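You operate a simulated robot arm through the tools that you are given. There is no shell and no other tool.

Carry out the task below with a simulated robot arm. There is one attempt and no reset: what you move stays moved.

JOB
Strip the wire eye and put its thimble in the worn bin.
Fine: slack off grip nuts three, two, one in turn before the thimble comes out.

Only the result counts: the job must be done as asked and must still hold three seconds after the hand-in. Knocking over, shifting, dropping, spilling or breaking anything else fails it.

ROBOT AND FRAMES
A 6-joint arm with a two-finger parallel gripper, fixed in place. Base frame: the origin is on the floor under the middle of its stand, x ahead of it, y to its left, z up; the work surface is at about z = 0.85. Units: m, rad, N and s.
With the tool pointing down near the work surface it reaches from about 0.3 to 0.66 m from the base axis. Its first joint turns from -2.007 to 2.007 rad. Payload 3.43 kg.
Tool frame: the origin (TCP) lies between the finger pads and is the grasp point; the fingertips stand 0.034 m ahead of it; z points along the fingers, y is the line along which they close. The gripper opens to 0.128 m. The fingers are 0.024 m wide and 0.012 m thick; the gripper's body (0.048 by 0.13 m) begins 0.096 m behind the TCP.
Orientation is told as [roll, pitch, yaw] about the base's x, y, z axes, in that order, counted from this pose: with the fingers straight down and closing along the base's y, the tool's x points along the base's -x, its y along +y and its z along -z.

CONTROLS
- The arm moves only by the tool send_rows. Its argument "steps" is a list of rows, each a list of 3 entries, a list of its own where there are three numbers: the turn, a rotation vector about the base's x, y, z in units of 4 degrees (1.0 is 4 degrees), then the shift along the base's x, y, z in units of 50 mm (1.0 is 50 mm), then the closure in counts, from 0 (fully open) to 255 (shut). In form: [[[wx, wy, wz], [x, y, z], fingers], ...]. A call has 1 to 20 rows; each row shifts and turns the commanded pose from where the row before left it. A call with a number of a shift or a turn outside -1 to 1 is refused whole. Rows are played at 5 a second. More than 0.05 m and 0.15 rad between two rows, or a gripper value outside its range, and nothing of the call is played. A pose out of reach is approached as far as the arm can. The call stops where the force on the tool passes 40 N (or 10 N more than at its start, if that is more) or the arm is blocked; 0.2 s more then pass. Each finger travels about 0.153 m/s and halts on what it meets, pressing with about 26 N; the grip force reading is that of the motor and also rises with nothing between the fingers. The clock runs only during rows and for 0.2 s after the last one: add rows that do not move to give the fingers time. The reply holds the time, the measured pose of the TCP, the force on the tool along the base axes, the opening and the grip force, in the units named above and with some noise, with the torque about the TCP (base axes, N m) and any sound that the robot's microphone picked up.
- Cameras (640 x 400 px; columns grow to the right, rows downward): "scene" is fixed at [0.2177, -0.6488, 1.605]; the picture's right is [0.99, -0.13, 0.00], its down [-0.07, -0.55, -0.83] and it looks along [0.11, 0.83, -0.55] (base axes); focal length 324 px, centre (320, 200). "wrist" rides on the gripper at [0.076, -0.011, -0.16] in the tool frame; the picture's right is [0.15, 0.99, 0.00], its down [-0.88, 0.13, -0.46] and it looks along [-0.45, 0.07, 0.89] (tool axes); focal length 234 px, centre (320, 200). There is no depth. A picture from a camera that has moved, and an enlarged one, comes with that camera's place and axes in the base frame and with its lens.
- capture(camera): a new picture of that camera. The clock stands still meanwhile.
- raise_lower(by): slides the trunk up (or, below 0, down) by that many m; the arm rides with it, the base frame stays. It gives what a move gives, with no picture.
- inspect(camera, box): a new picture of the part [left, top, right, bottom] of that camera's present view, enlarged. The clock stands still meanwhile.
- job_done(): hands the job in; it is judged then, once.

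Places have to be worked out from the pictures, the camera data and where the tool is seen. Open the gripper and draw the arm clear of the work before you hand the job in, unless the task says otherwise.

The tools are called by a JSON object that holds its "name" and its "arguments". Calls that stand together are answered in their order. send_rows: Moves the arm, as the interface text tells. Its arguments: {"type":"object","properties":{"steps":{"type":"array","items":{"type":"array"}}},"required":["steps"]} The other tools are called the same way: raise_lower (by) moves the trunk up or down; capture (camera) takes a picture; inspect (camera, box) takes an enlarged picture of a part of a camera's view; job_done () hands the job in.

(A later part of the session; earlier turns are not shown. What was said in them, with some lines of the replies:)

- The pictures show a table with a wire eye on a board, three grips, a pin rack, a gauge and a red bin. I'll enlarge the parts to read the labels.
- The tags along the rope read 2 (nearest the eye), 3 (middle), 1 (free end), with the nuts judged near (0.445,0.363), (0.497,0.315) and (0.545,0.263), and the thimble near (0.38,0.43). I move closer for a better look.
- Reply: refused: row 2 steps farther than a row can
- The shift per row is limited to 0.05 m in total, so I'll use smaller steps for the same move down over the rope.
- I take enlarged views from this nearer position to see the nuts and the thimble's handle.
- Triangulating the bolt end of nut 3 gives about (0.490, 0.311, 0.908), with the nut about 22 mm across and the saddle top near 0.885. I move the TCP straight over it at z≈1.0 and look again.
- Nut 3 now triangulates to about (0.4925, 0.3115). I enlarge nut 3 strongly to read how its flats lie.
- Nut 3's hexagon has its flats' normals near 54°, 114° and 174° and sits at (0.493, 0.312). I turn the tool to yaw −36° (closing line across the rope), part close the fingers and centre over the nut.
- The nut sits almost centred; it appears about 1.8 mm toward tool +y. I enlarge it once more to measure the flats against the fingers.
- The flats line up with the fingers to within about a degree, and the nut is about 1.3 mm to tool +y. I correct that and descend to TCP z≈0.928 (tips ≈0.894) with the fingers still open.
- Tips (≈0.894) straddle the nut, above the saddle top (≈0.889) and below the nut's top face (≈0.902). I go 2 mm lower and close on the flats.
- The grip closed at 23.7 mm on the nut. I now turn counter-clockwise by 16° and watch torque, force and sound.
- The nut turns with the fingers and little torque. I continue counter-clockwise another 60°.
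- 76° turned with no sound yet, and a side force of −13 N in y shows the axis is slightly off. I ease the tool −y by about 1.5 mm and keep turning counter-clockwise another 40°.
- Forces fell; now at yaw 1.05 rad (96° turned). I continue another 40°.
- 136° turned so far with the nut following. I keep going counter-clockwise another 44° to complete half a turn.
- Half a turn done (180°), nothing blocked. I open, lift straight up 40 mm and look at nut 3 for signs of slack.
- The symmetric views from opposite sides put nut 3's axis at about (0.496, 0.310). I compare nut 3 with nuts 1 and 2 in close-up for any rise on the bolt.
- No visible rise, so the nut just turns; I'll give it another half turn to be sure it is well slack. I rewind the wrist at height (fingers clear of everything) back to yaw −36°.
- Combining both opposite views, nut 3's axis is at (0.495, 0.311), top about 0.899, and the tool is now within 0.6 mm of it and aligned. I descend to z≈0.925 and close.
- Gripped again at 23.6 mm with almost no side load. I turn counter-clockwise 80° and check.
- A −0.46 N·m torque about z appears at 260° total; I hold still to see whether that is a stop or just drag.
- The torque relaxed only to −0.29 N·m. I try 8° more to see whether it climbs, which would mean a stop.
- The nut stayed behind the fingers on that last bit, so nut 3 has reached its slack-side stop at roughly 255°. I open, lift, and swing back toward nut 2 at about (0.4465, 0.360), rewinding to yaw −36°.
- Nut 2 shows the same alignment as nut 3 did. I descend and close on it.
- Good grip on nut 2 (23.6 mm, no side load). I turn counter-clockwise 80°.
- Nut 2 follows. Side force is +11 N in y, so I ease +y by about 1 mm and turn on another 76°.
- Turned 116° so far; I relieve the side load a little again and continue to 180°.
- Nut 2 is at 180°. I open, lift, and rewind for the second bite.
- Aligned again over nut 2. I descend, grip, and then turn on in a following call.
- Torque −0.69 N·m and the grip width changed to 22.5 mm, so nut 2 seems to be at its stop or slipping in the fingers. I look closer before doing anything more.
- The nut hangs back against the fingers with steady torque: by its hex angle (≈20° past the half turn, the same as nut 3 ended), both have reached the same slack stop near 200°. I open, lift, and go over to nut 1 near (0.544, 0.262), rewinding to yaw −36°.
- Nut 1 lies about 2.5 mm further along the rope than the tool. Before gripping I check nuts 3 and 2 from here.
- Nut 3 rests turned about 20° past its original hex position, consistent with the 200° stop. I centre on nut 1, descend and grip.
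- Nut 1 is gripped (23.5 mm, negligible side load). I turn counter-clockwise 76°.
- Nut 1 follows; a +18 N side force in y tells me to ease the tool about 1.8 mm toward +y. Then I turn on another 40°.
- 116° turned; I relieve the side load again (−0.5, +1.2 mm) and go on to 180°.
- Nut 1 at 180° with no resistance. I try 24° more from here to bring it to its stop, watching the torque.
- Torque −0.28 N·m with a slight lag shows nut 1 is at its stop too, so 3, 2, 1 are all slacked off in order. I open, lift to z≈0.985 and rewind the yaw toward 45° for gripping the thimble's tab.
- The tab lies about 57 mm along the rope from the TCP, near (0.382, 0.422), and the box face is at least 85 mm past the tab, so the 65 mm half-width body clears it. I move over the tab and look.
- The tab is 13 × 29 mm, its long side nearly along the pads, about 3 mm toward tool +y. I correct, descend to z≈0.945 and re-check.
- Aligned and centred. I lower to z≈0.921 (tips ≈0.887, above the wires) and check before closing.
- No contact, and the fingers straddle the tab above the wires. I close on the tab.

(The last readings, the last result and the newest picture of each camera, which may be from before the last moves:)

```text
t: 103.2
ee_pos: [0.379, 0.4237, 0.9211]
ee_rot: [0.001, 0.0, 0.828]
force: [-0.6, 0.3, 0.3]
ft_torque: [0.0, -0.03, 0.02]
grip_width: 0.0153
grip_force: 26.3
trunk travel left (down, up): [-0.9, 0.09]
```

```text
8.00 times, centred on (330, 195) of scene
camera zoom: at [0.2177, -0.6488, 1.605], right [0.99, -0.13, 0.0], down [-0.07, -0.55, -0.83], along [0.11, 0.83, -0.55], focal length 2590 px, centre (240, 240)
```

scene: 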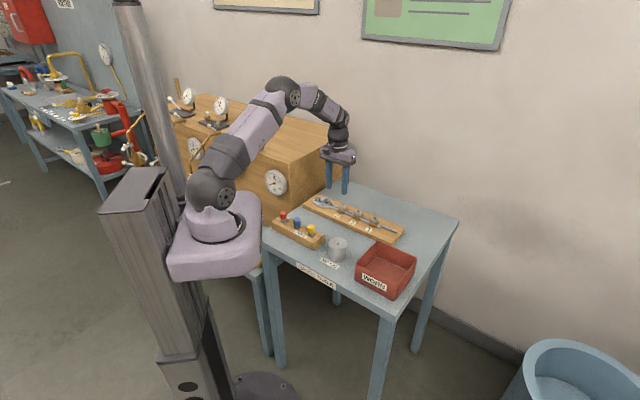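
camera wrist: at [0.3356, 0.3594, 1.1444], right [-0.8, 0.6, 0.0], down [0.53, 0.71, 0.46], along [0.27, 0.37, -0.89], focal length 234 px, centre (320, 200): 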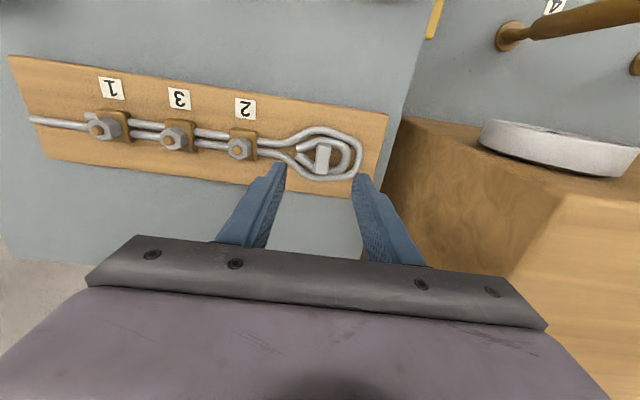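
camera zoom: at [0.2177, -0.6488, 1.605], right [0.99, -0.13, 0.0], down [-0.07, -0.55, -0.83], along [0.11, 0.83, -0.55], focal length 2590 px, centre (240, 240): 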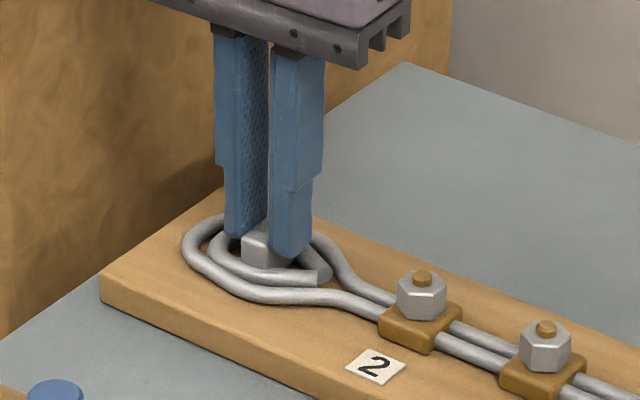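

The tab is gripped at 15.3 mm. I lift gently 10 mm in small steps and watch the force.

{"name": "send_rows", "arguments": {"steps": [[[0, 0, 0], [0, 0, 0.06], 255], [[0, 0, 0], [0, 0, 0.06], 255], [[0, 0, 0], [0, 0, 0.08], 255], [[0, 0, 0], [0, 0, 0], 255]]}}

{"name": "inspect", "arguments": {"camera": "scene", "box": [300, 170, 360, 220]}}

{"name": "inspect", "arguments": {"camera": "wrist", "box": [260, 120, 380, 210]}}

```text
t: 104.2
ee_pos: [0.3785, 0.423, 0.9308]
ee_rot: [-0.001, -0.002, 0.826]
force: [0.0, 0.7, -1.3]
ft_torque: [0.02, -0.03, 0.0]
grip_width: 0.0153
grip_force: 25.8
trunk travel left (down, up): [-0.9, 0.09]
```

```text
8.00 times, centred on (330, 195) of scene
camera zoom: at [0.2177, -0.6488, 1.605], right [0.99, -0.13, 0.0], down [-0.07, -0.55, -0.83], along [0.11, 0.83, -0.55], focal length 2590 px, centre (240, 240)
```

zoom: 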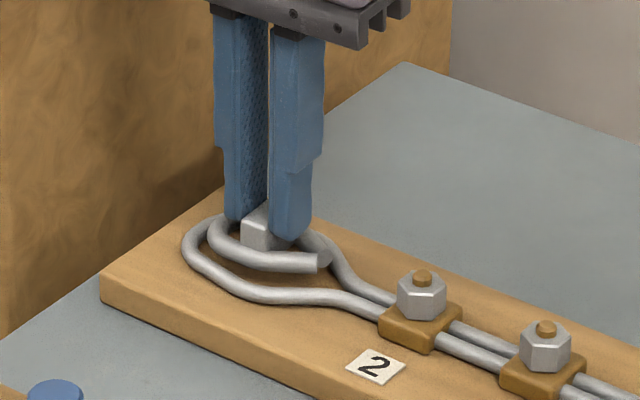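

```text
4.44 times, centred on (320, 165) of wrist
camera zoom: at [0.3357, 0.3593, 1.0904], right [-0.83, 0.56, 0.0], down [0.5, 0.74, 0.46], along [0.26, 0.38, -0.89], focal length 1041 px, centre (320, 356)
```

zoom: 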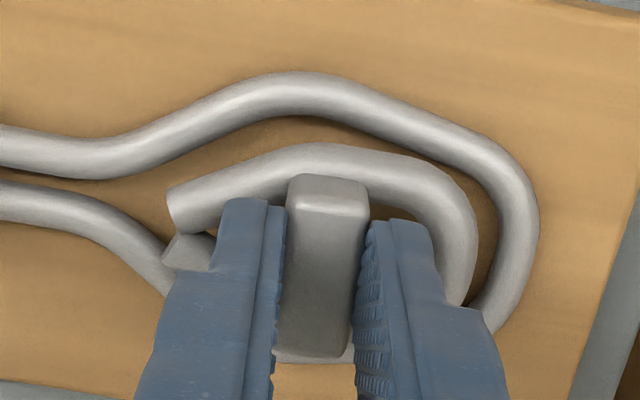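

The thimble lifts out freely (about 1 N). I raise it to z≈1.03 clear of everything.

{"name": "send_rows", "arguments": {"steps": [[[0, 0, 0], [0, 0, 0.2], 255], [[0, 0, 0], [0, 0, 0.4], 255], [[0, 0, 0], [0, 0, 0.6], 255], [[0, 0, 0], [0, 0, 0.5], 255], [[0, 0, 0], [0, 0, 0.3], 255], [[0, 0, 0], [0, 0, 0], 255]]}}

{"name": "capture", "arguments": {"camera": "wrist"}}

{"name": "inspect", "arguments": {"camera": "scene", "box": [260, 120, 430, 300]}}

```text
t: 105.6
ee_pos: [0.3771, 0.4222, 1.0306]
ee_rot: [0.001, 0.0, 0.827]
force: [-0.1, 0.3, -1.2]
ft_torque: [-0.02, -0.01, 0.01]
grip_width: 0.0151
grip_force: 26.0
trunk travel left (down, up): [-0.9, 0.09]
```

```text
taken
camera wrist: at [0.3346, 0.3594, 1.1903], right [-0.83, 0.56, 0.0], down [0.5, 0.74, 0.46], along [0.26, 0.38, -0.89], focal length 234 px, centre (320, 200)
```

wrist: 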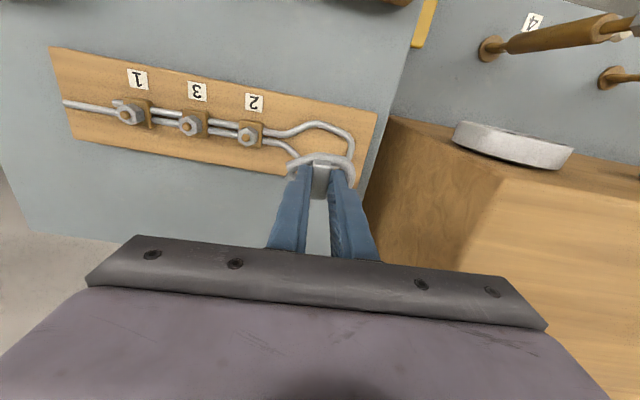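

```text
2.22 times, centred on (345, 210) of scene
camera zoom: at [0.2177, -0.6488, 1.605], right [0.99, -0.13, 0.0], down [-0.07, -0.55, -0.83], along [0.11, 0.83, -0.55], focal length 720 px, centre (264, 178)
```

zoom: 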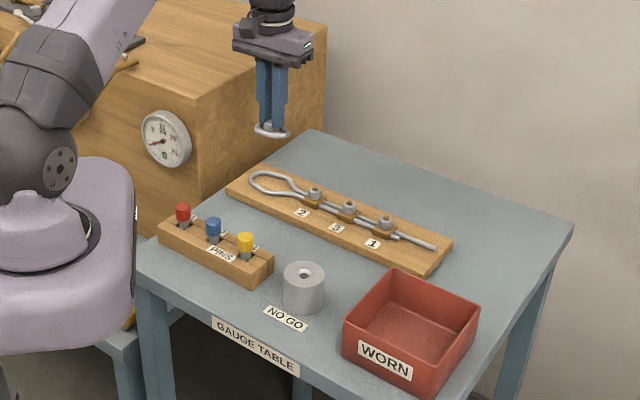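

The thimble hangs level and clear. I carry it at this height toward the bin centre, judged near (0.515, 0.043).

{"name": "send_rows", "arguments": {"steps": [[[0, 0, 0], [0.1, -0.3, 0], 255], [[0, 0, 0], [0.2, -0.55, 0], 255], [[0, 0, 0], [0.23, -0.62, 0], 255], [[0, 0, 0], [0.23, -0.62, 0], 255], [[0, 0, 0], [0.23, -0.62, 0], 255], [[0, 0, 0], [0.23, -0.62, 0], 255], [[0, 0, 0], [0.23, -0.62, 0], 255], [[0, 0, 0], [0.23, -0.62, 0], 255], [[0, 0, 0], [0.23, -0.62, 0], 255], [[0, 0, 0], [0.23, -0.62, 0], 255], [[0, 0, 0], [0.23, -0.62, 0], 255], [[0, 0, 0], [0.23, -0.62, 0], 255], [[0, 0, 0], [0.13, -0.53, 0], 255], [[0, 0, 0], [0, 0, 0], 255], [[0, 0, 0], [0, 0, 0], 255]]}}

{"name": "capture", "arguments": {"camera": "wrist"}}

{"name": "inspect", "arguments": {"camera": "scene", "box": [260, 120, 460, 310]}}

```text
t: 108.8
ee_pos: [0.5162, 0.0437, 1.0314]
ee_rot: [0.0, 0.0, 0.826]
force: [0.6, 0.0, 0.2]
ft_torque: [0.01, -0.01, 0.0]
grip_width: 0.0153
grip_force: 26.6
trunk travel left (down, up): [-0.9, 0.09]
```

```text
taken
camera wrist: at [0.4722, -0.0201, 1.1901], right [-0.83, 0.56, 0.0], down [0.5, 0.74, 0.46], along [0.26, 0.38, -0.89], focal length 234 px, centre (320, 200)
```

wrist: 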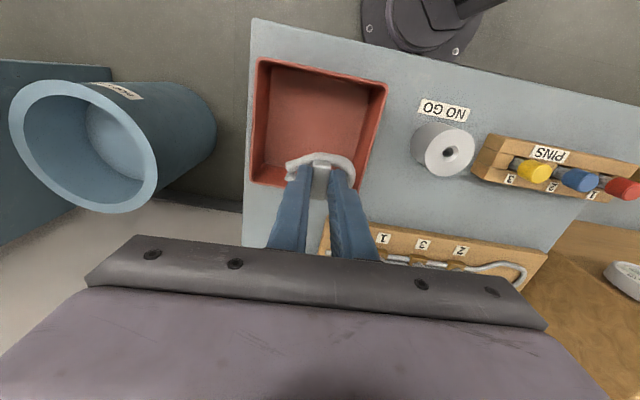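

```text
2.11 times, centred on (360, 215) of scene
camera zoom: at [0.2177, -0.6488, 1.605], right [0.99, -0.13, 0.0], down [-0.07, -0.55, -0.83], along [0.11, 0.83, -0.55], focal length 682 px, centre (236, 168)
```

zoom: 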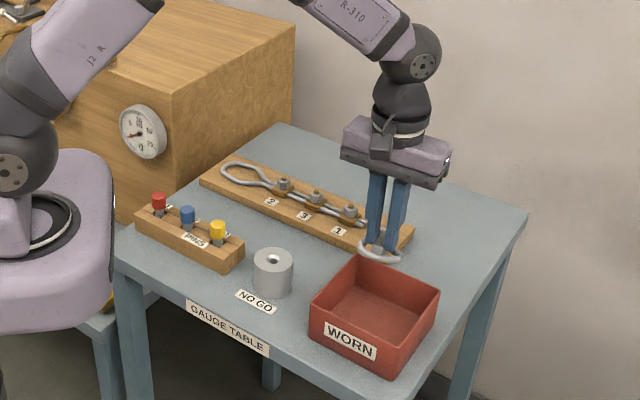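

The two views agree on the bin: rim z≈0.92, centre about (0.509, 0.024), sides parallel to the thimble. I shift over the centre and lower to z≈0.93 first.

{"name": "send_rows", "arguments": {"steps": [[[0, 0, 0], [-0.14, -0.39, 0], 255], [[0, 0, 0], [0, 0, 0], 255], [[0, 0, 0], [0, 0, -0.5], 255], [[0, 0, 0], [0, 0, -0.5], 255], [[0, 0, 0], [0, 0, -0.5], 255], [[0, 0, 0], [0, 0, -0.5], 255], [[0, 0, 0], [0, 0, 0], 255]]}}

{"name": "capture", "arguments": {"camera": "wrist"}}

{"name": "inspect", "arguments": {"camera": "scene", "box": [320, 180, 440, 300]}}

```text
t: 110.4
ee_pos: [0.5095, 0.0242, 0.931]
ee_rot: [0.002, -0.001, 0.826]
force: [0.0, -0.3, -0.1]
ft_torque: [0.0, -0.02, -0.02]
grip_width: 0.0152
grip_force: 25.8
trunk travel left (down, up): [-0.9, 0.09]
```

```text
taken
camera wrist: at [0.4659, -0.0396, 1.0898], right [-0.83, 0.56, 0.0], down [0.5, 0.74, 0.46], along [0.26, 0.38, -0.89], focal length 234 px, centre (320, 200)
```

wrist: 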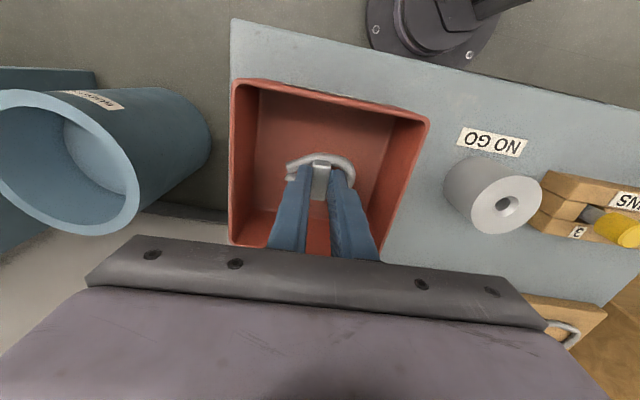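

```text
3.33 times, centred on (380, 240) of scene
camera zoom: at [0.2177, -0.6488, 1.605], right [0.99, -0.13, 0.0], down [-0.07, -0.55, -0.83], along [0.11, 0.83, -0.55], focal length 1079 px, centre (120, 67)
```

zoom: 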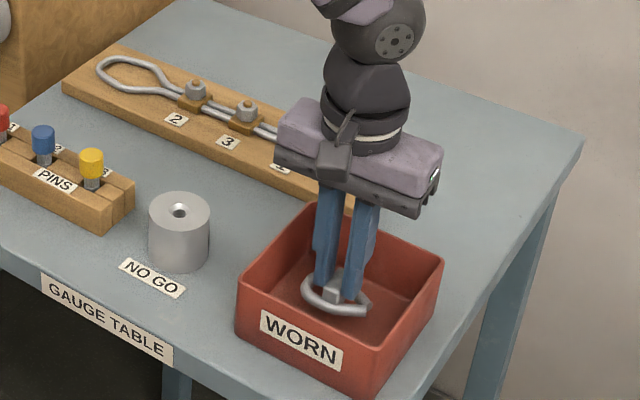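

The thimble is inside the bin, centred. I lower it in small steps toward the floor and watch for contact.

{"name": "send_rows", "arguments": {"steps": [[[0, 0, 0], [0, 0, -0.2], 255], [[0, 0, 0], [0, 0, -0.1], 255], [[0, 0, 0], [0, 0, -0.06], 255], [[0, 0, 0], [0, 0, 0], 255]]}}

```text
t: 111.4
ee_pos: [0.5079, 0.0241, 0.9137]
ee_rot: [0.001, 0.0, 0.829]
force: [-0.4, -0.4, -0.9]
ft_torque: [0.01, 0.02, 0.01]
grip_width: 0.0153
grip_force: 25.7
trunk travel left (down, up): [-0.9, 0.09]
```

No contact yet at z≈0.914; I go on in 1.5 mm steps.

{"name": "send_rows", "arguments": {"steps": [[[0, 0, 0], [0, 0, -0.03], 255], [[0, 0, 0], [0, 0, -0.03], 255], [[0, 0, 0], [0, 0, -0.03], 255], [[0, 0, 0], [0, 0, 0], 255]]}}

{"name": "inspect", "arguments": {"camera": "scene", "box": [350, 220, 420, 290]}}

```text
t: 112.4
ee_pos: [0.5091, 0.0251, 0.9083]
ee_rot: [0.0, 0.001, 0.828]
force: [-0.2, -0.2, -1.0]
ft_torque: [0.02, -0.01, -0.03]
grip_width: 0.0152
grip_force: 26.1
trunk travel left (down, up): [-0.9, 0.09]
```

```text
5.71 times, centred on (385, 255) of scene
camera zoom: at [0.2177, -0.6488, 1.605], right [0.99, -0.13, 0.0], down [-0.07, -0.55, -0.83], along [0.11, 0.83, -0.55], focal length 1850 px, centre (-51, -114)
```

zoom: 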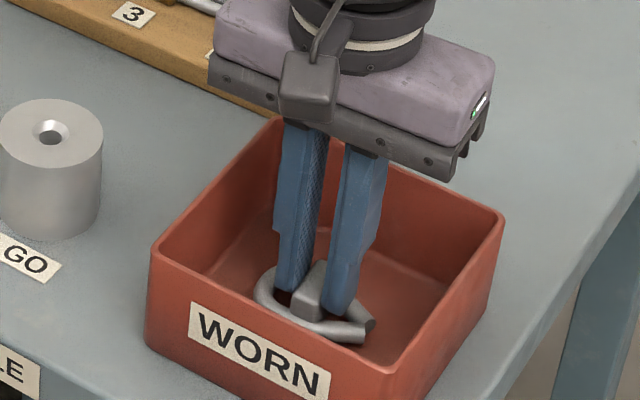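

Still no contact force at z≈0.908. I go down further in 1 mm steps.

{"name": "send_rows", "arguments": {"steps": [[[0, 0, 0], [0, 0, -0.02], 255], [[0, 0, 0], [0, 0, -0.02], 255], [[0, 0, 0], [0, 0, -0.02], 255], [[0, 0, 0], [0, 0, 0], 255]]}}

```text
t: 113.4
ee_pos: [0.5094, 0.0253, 0.9052]
ee_rot: [0.002, 0.001, 0.828]
force: [-0.5, 0.3, -0.4]
ft_torque: [-0.04, 0.02, -0.02]
grip_width: 0.0154
grip_force: 25.2
trunk travel left (down, up): [-0.9, 0.09]
```

Nearly there; three more 1 mm steps.

{"name": "send_rows", "arguments": {"steps": [[[0, 0, 0], [0, 0, -0.02], 255], [[0, 0, 0], [0, 0, -0.02], 255], [[0, 0, 0], [0, 0, -0.02], 255], [[0, 0, 0], [0, 0, 0], 255]]}}

{"name": "inspect", "arguments": {"camera": "scene", "box": [350, 220, 420, 290]}}

```text
t: 114.4
ee_pos: [0.5081, 0.0239, 0.9051]
ee_rot: [-0.004, -0.003, 0.827]
force: [-1.0, 0.4, 19.5]
ft_torque: [-0.15, 0.21, 0.0]
grip_width: 0.0151
grip_force: 26.0
trunk travel left (down, up): [-0.9, 0.09]
```

```text
5.71 times, centred on (385, 255) of scene
camera zoom: at [0.2177, -0.6488, 1.605], right [0.99, -0.13, 0.0], down [-0.07, -0.55, -0.83], along [0.11, 0.83, -0.55], focal length 1850 px, centre (-51, -114)
```

zoom: 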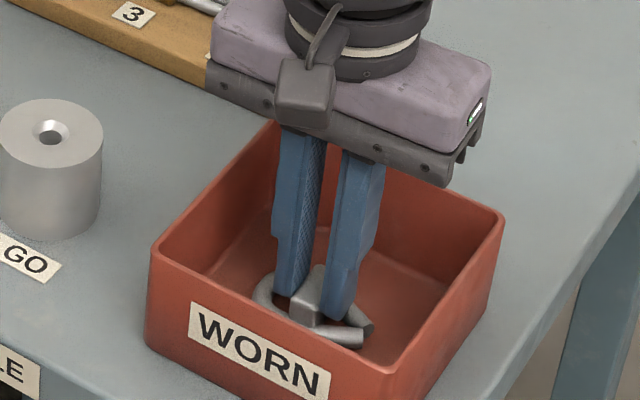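

Contact with the bin floor (19.5 N). I ease up 2.5 mm to unload, then open the fingers a little.

{"name": "send_rows", "arguments": {"steps": [[[0, 0, 0], [0, 0, 0.03], 255], [[0, 0, 0], [0, 0, 0.02], 255], [[0, 0, 0], [0, 0, 0], 255]]}}

{"name": "send_rows", "arguments": {"steps": [[[0, 0, 0], [0, 0, 0], 222], [[0, 0, 0], [0, 0, 0], 212], [[0, 0, 0], [0, 0, 0], 200], [[0, 0, 0], [0, 0, 0], 180], [[0, 0, 0], [0, 0, 0], 170], [[0, 0, 0], [0, 0, 0], 170]]}}

{"name": "inspect", "arguments": {"camera": "scene", "box": [350, 220, 420, 290]}}

{"name": "inspect", "arguments": {"camera": "wrist", "box": [220, 90, 440, 260]}}

```text
t: 115.2
ee_pos: [0.5082, 0.024, 0.9051]
ee_rot: [0.001, -0.001, 0.827]
force: [1.2, 1.3, 6.1]
ft_torque: [0.15, -0.18, 0.0]
grip_width: 0.0154
grip_force: 26.0
trunk travel left (down, up): [-0.9, 0.09]
```

```text
t: 116.6
ee_pos: [0.5082, 0.0252, 0.9057]
ee_rot: [0.0, 0.001, 0.828]
force: [1.3, -0.7, -0.2]
ft_torque: [-0.01, 0.0, -0.01]
grip_width: 0.0428
grip_force: 0.0
trunk travel left (down, up): [-0.9, 0.09]
```

```text
5.71 times, centred on (385, 255) of scene
camera zoom: at [0.2177, -0.6488, 1.605], right [0.99, -0.13, 0.0], down [-0.07, -0.55, -0.83], along [0.11, 0.83, -0.55], focal length 1850 px, centre (-51, -114)
```

zoom: 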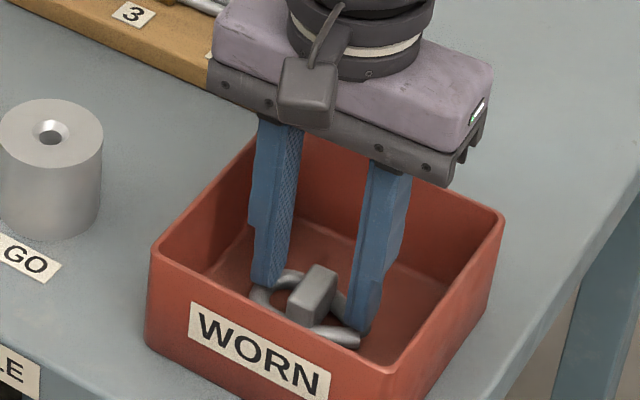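

```text
2.35 times, centred on (330, 175) of wrist
camera zoom: at [0.4653, -0.0392, 1.0644], right [-0.83, 0.56, 0.0], down [0.5, 0.74, 0.46], along [0.26, 0.38, -0.89], focal length 551 px, centre (296, 259)
```

zoom: 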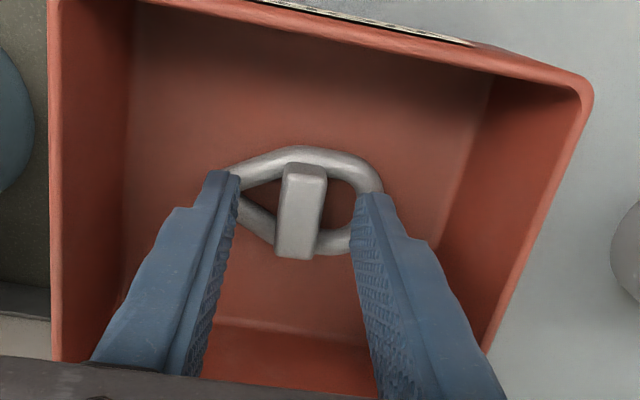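

The thimble is released and lies in the bin. I rise straight up slowly, then clear.

{"name": "send_rows", "arguments": {"steps": [[[0, 0, 0], [0, 0, 0.1], 170], [[0, 0, 0], [0, 0, 0.3], 170], [[0, 0, 0], [0, 0, 0.6], 170], [[0, 0, 0], [0, 0, 0.8], 170], [[0, 0, 0], [0, 0, 0.8], 170], [[0, 0, 0], [0, 0, 0.8], 170], [[0, 0, 0], [0, 0, 0.8], 100], [[0, 0, 0], [0, 0, 0.8], 0], [[0, 0, 0], [0, 0, 0], 0], [[0, 0, 0], [0, 0, 0], 0]]}}

{"name": "capture", "arguments": {"camera": "wrist"}}

{"name": "capture", "arguments": {"camera": "scene"}}

{"name": "inspect", "arguments": {"camera": "scene", "box": [260, 180, 430, 300]}}

```text
t: 118.8
ee_pos: [0.5092, 0.0242, 1.156]
ee_rot: [-0.001, 0.0, 0.828]
force: [0.4, 0.1, -0.7]
ft_torque: [0.0, -0.01, 0.02]
grip_width: 0.128
grip_force: 0.0
trunk travel left (down, up): [-0.9, 0.09]
```

```text
taken
camera wrist: at [0.4643, -0.0385, 1.3148], right [-0.83, 0.56, 0.0], down [0.5, 0.74, 0.46], along [0.26, 0.38, -0.89], focal length 234 px, centre (320, 200)
```

wrist: 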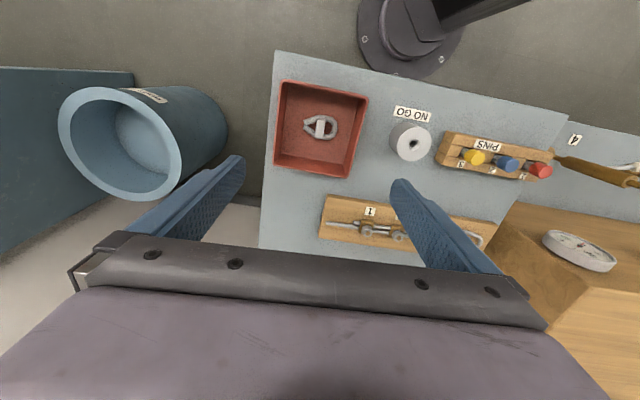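

```text
taken
```

scene: 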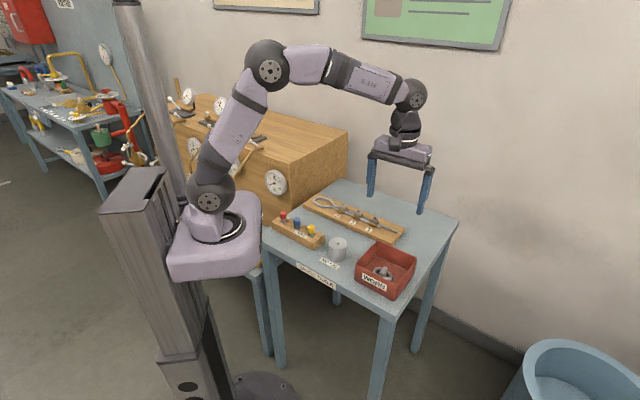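

```text
3.33 times, centred on (345, 240) of scene
camera zoom: at [0.2177, -0.6488, 1.605], right [0.99, -0.13, 0.0], down [-0.07, -0.55, -0.83], along [0.11, 0.83, -0.55], focal length 1079 px, centre (237, 67)
```

zoom: 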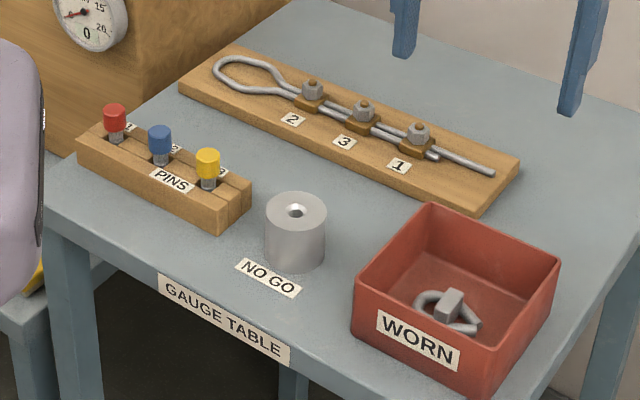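

The thimble lies in the WORN bin. The three nuts were slacked off in the order 3, 2, 1. Pins, gauge and board are where they were, and the gripper is open and well clear, so I hand in.

{"name": "job_done", "arguments": {}}

```text
The job is handed in.
```

I slacked off the grip nuts in the order you asked, three, two, one. I then lifted the thimble out of the wire eye and set it in the worn bin. The job is handed in, but I haven't been given the verdict.

- **Nuts:** I turned each one counter-clockwise to what I judged to be its stop, about 200°. I worked that angle out from the pictures and the torque readings. No sound confirmed that any of them had come loose.
- **Thimble:** it came out with only about 1 N of pull. I lowered it until it touched the bin floor, released it, and the last pictures show it lying in the bin.
- **Everything else:** the pins, the gauge block and the wire board look unmoved in the last pictures. The gripper is open and clear of the work.
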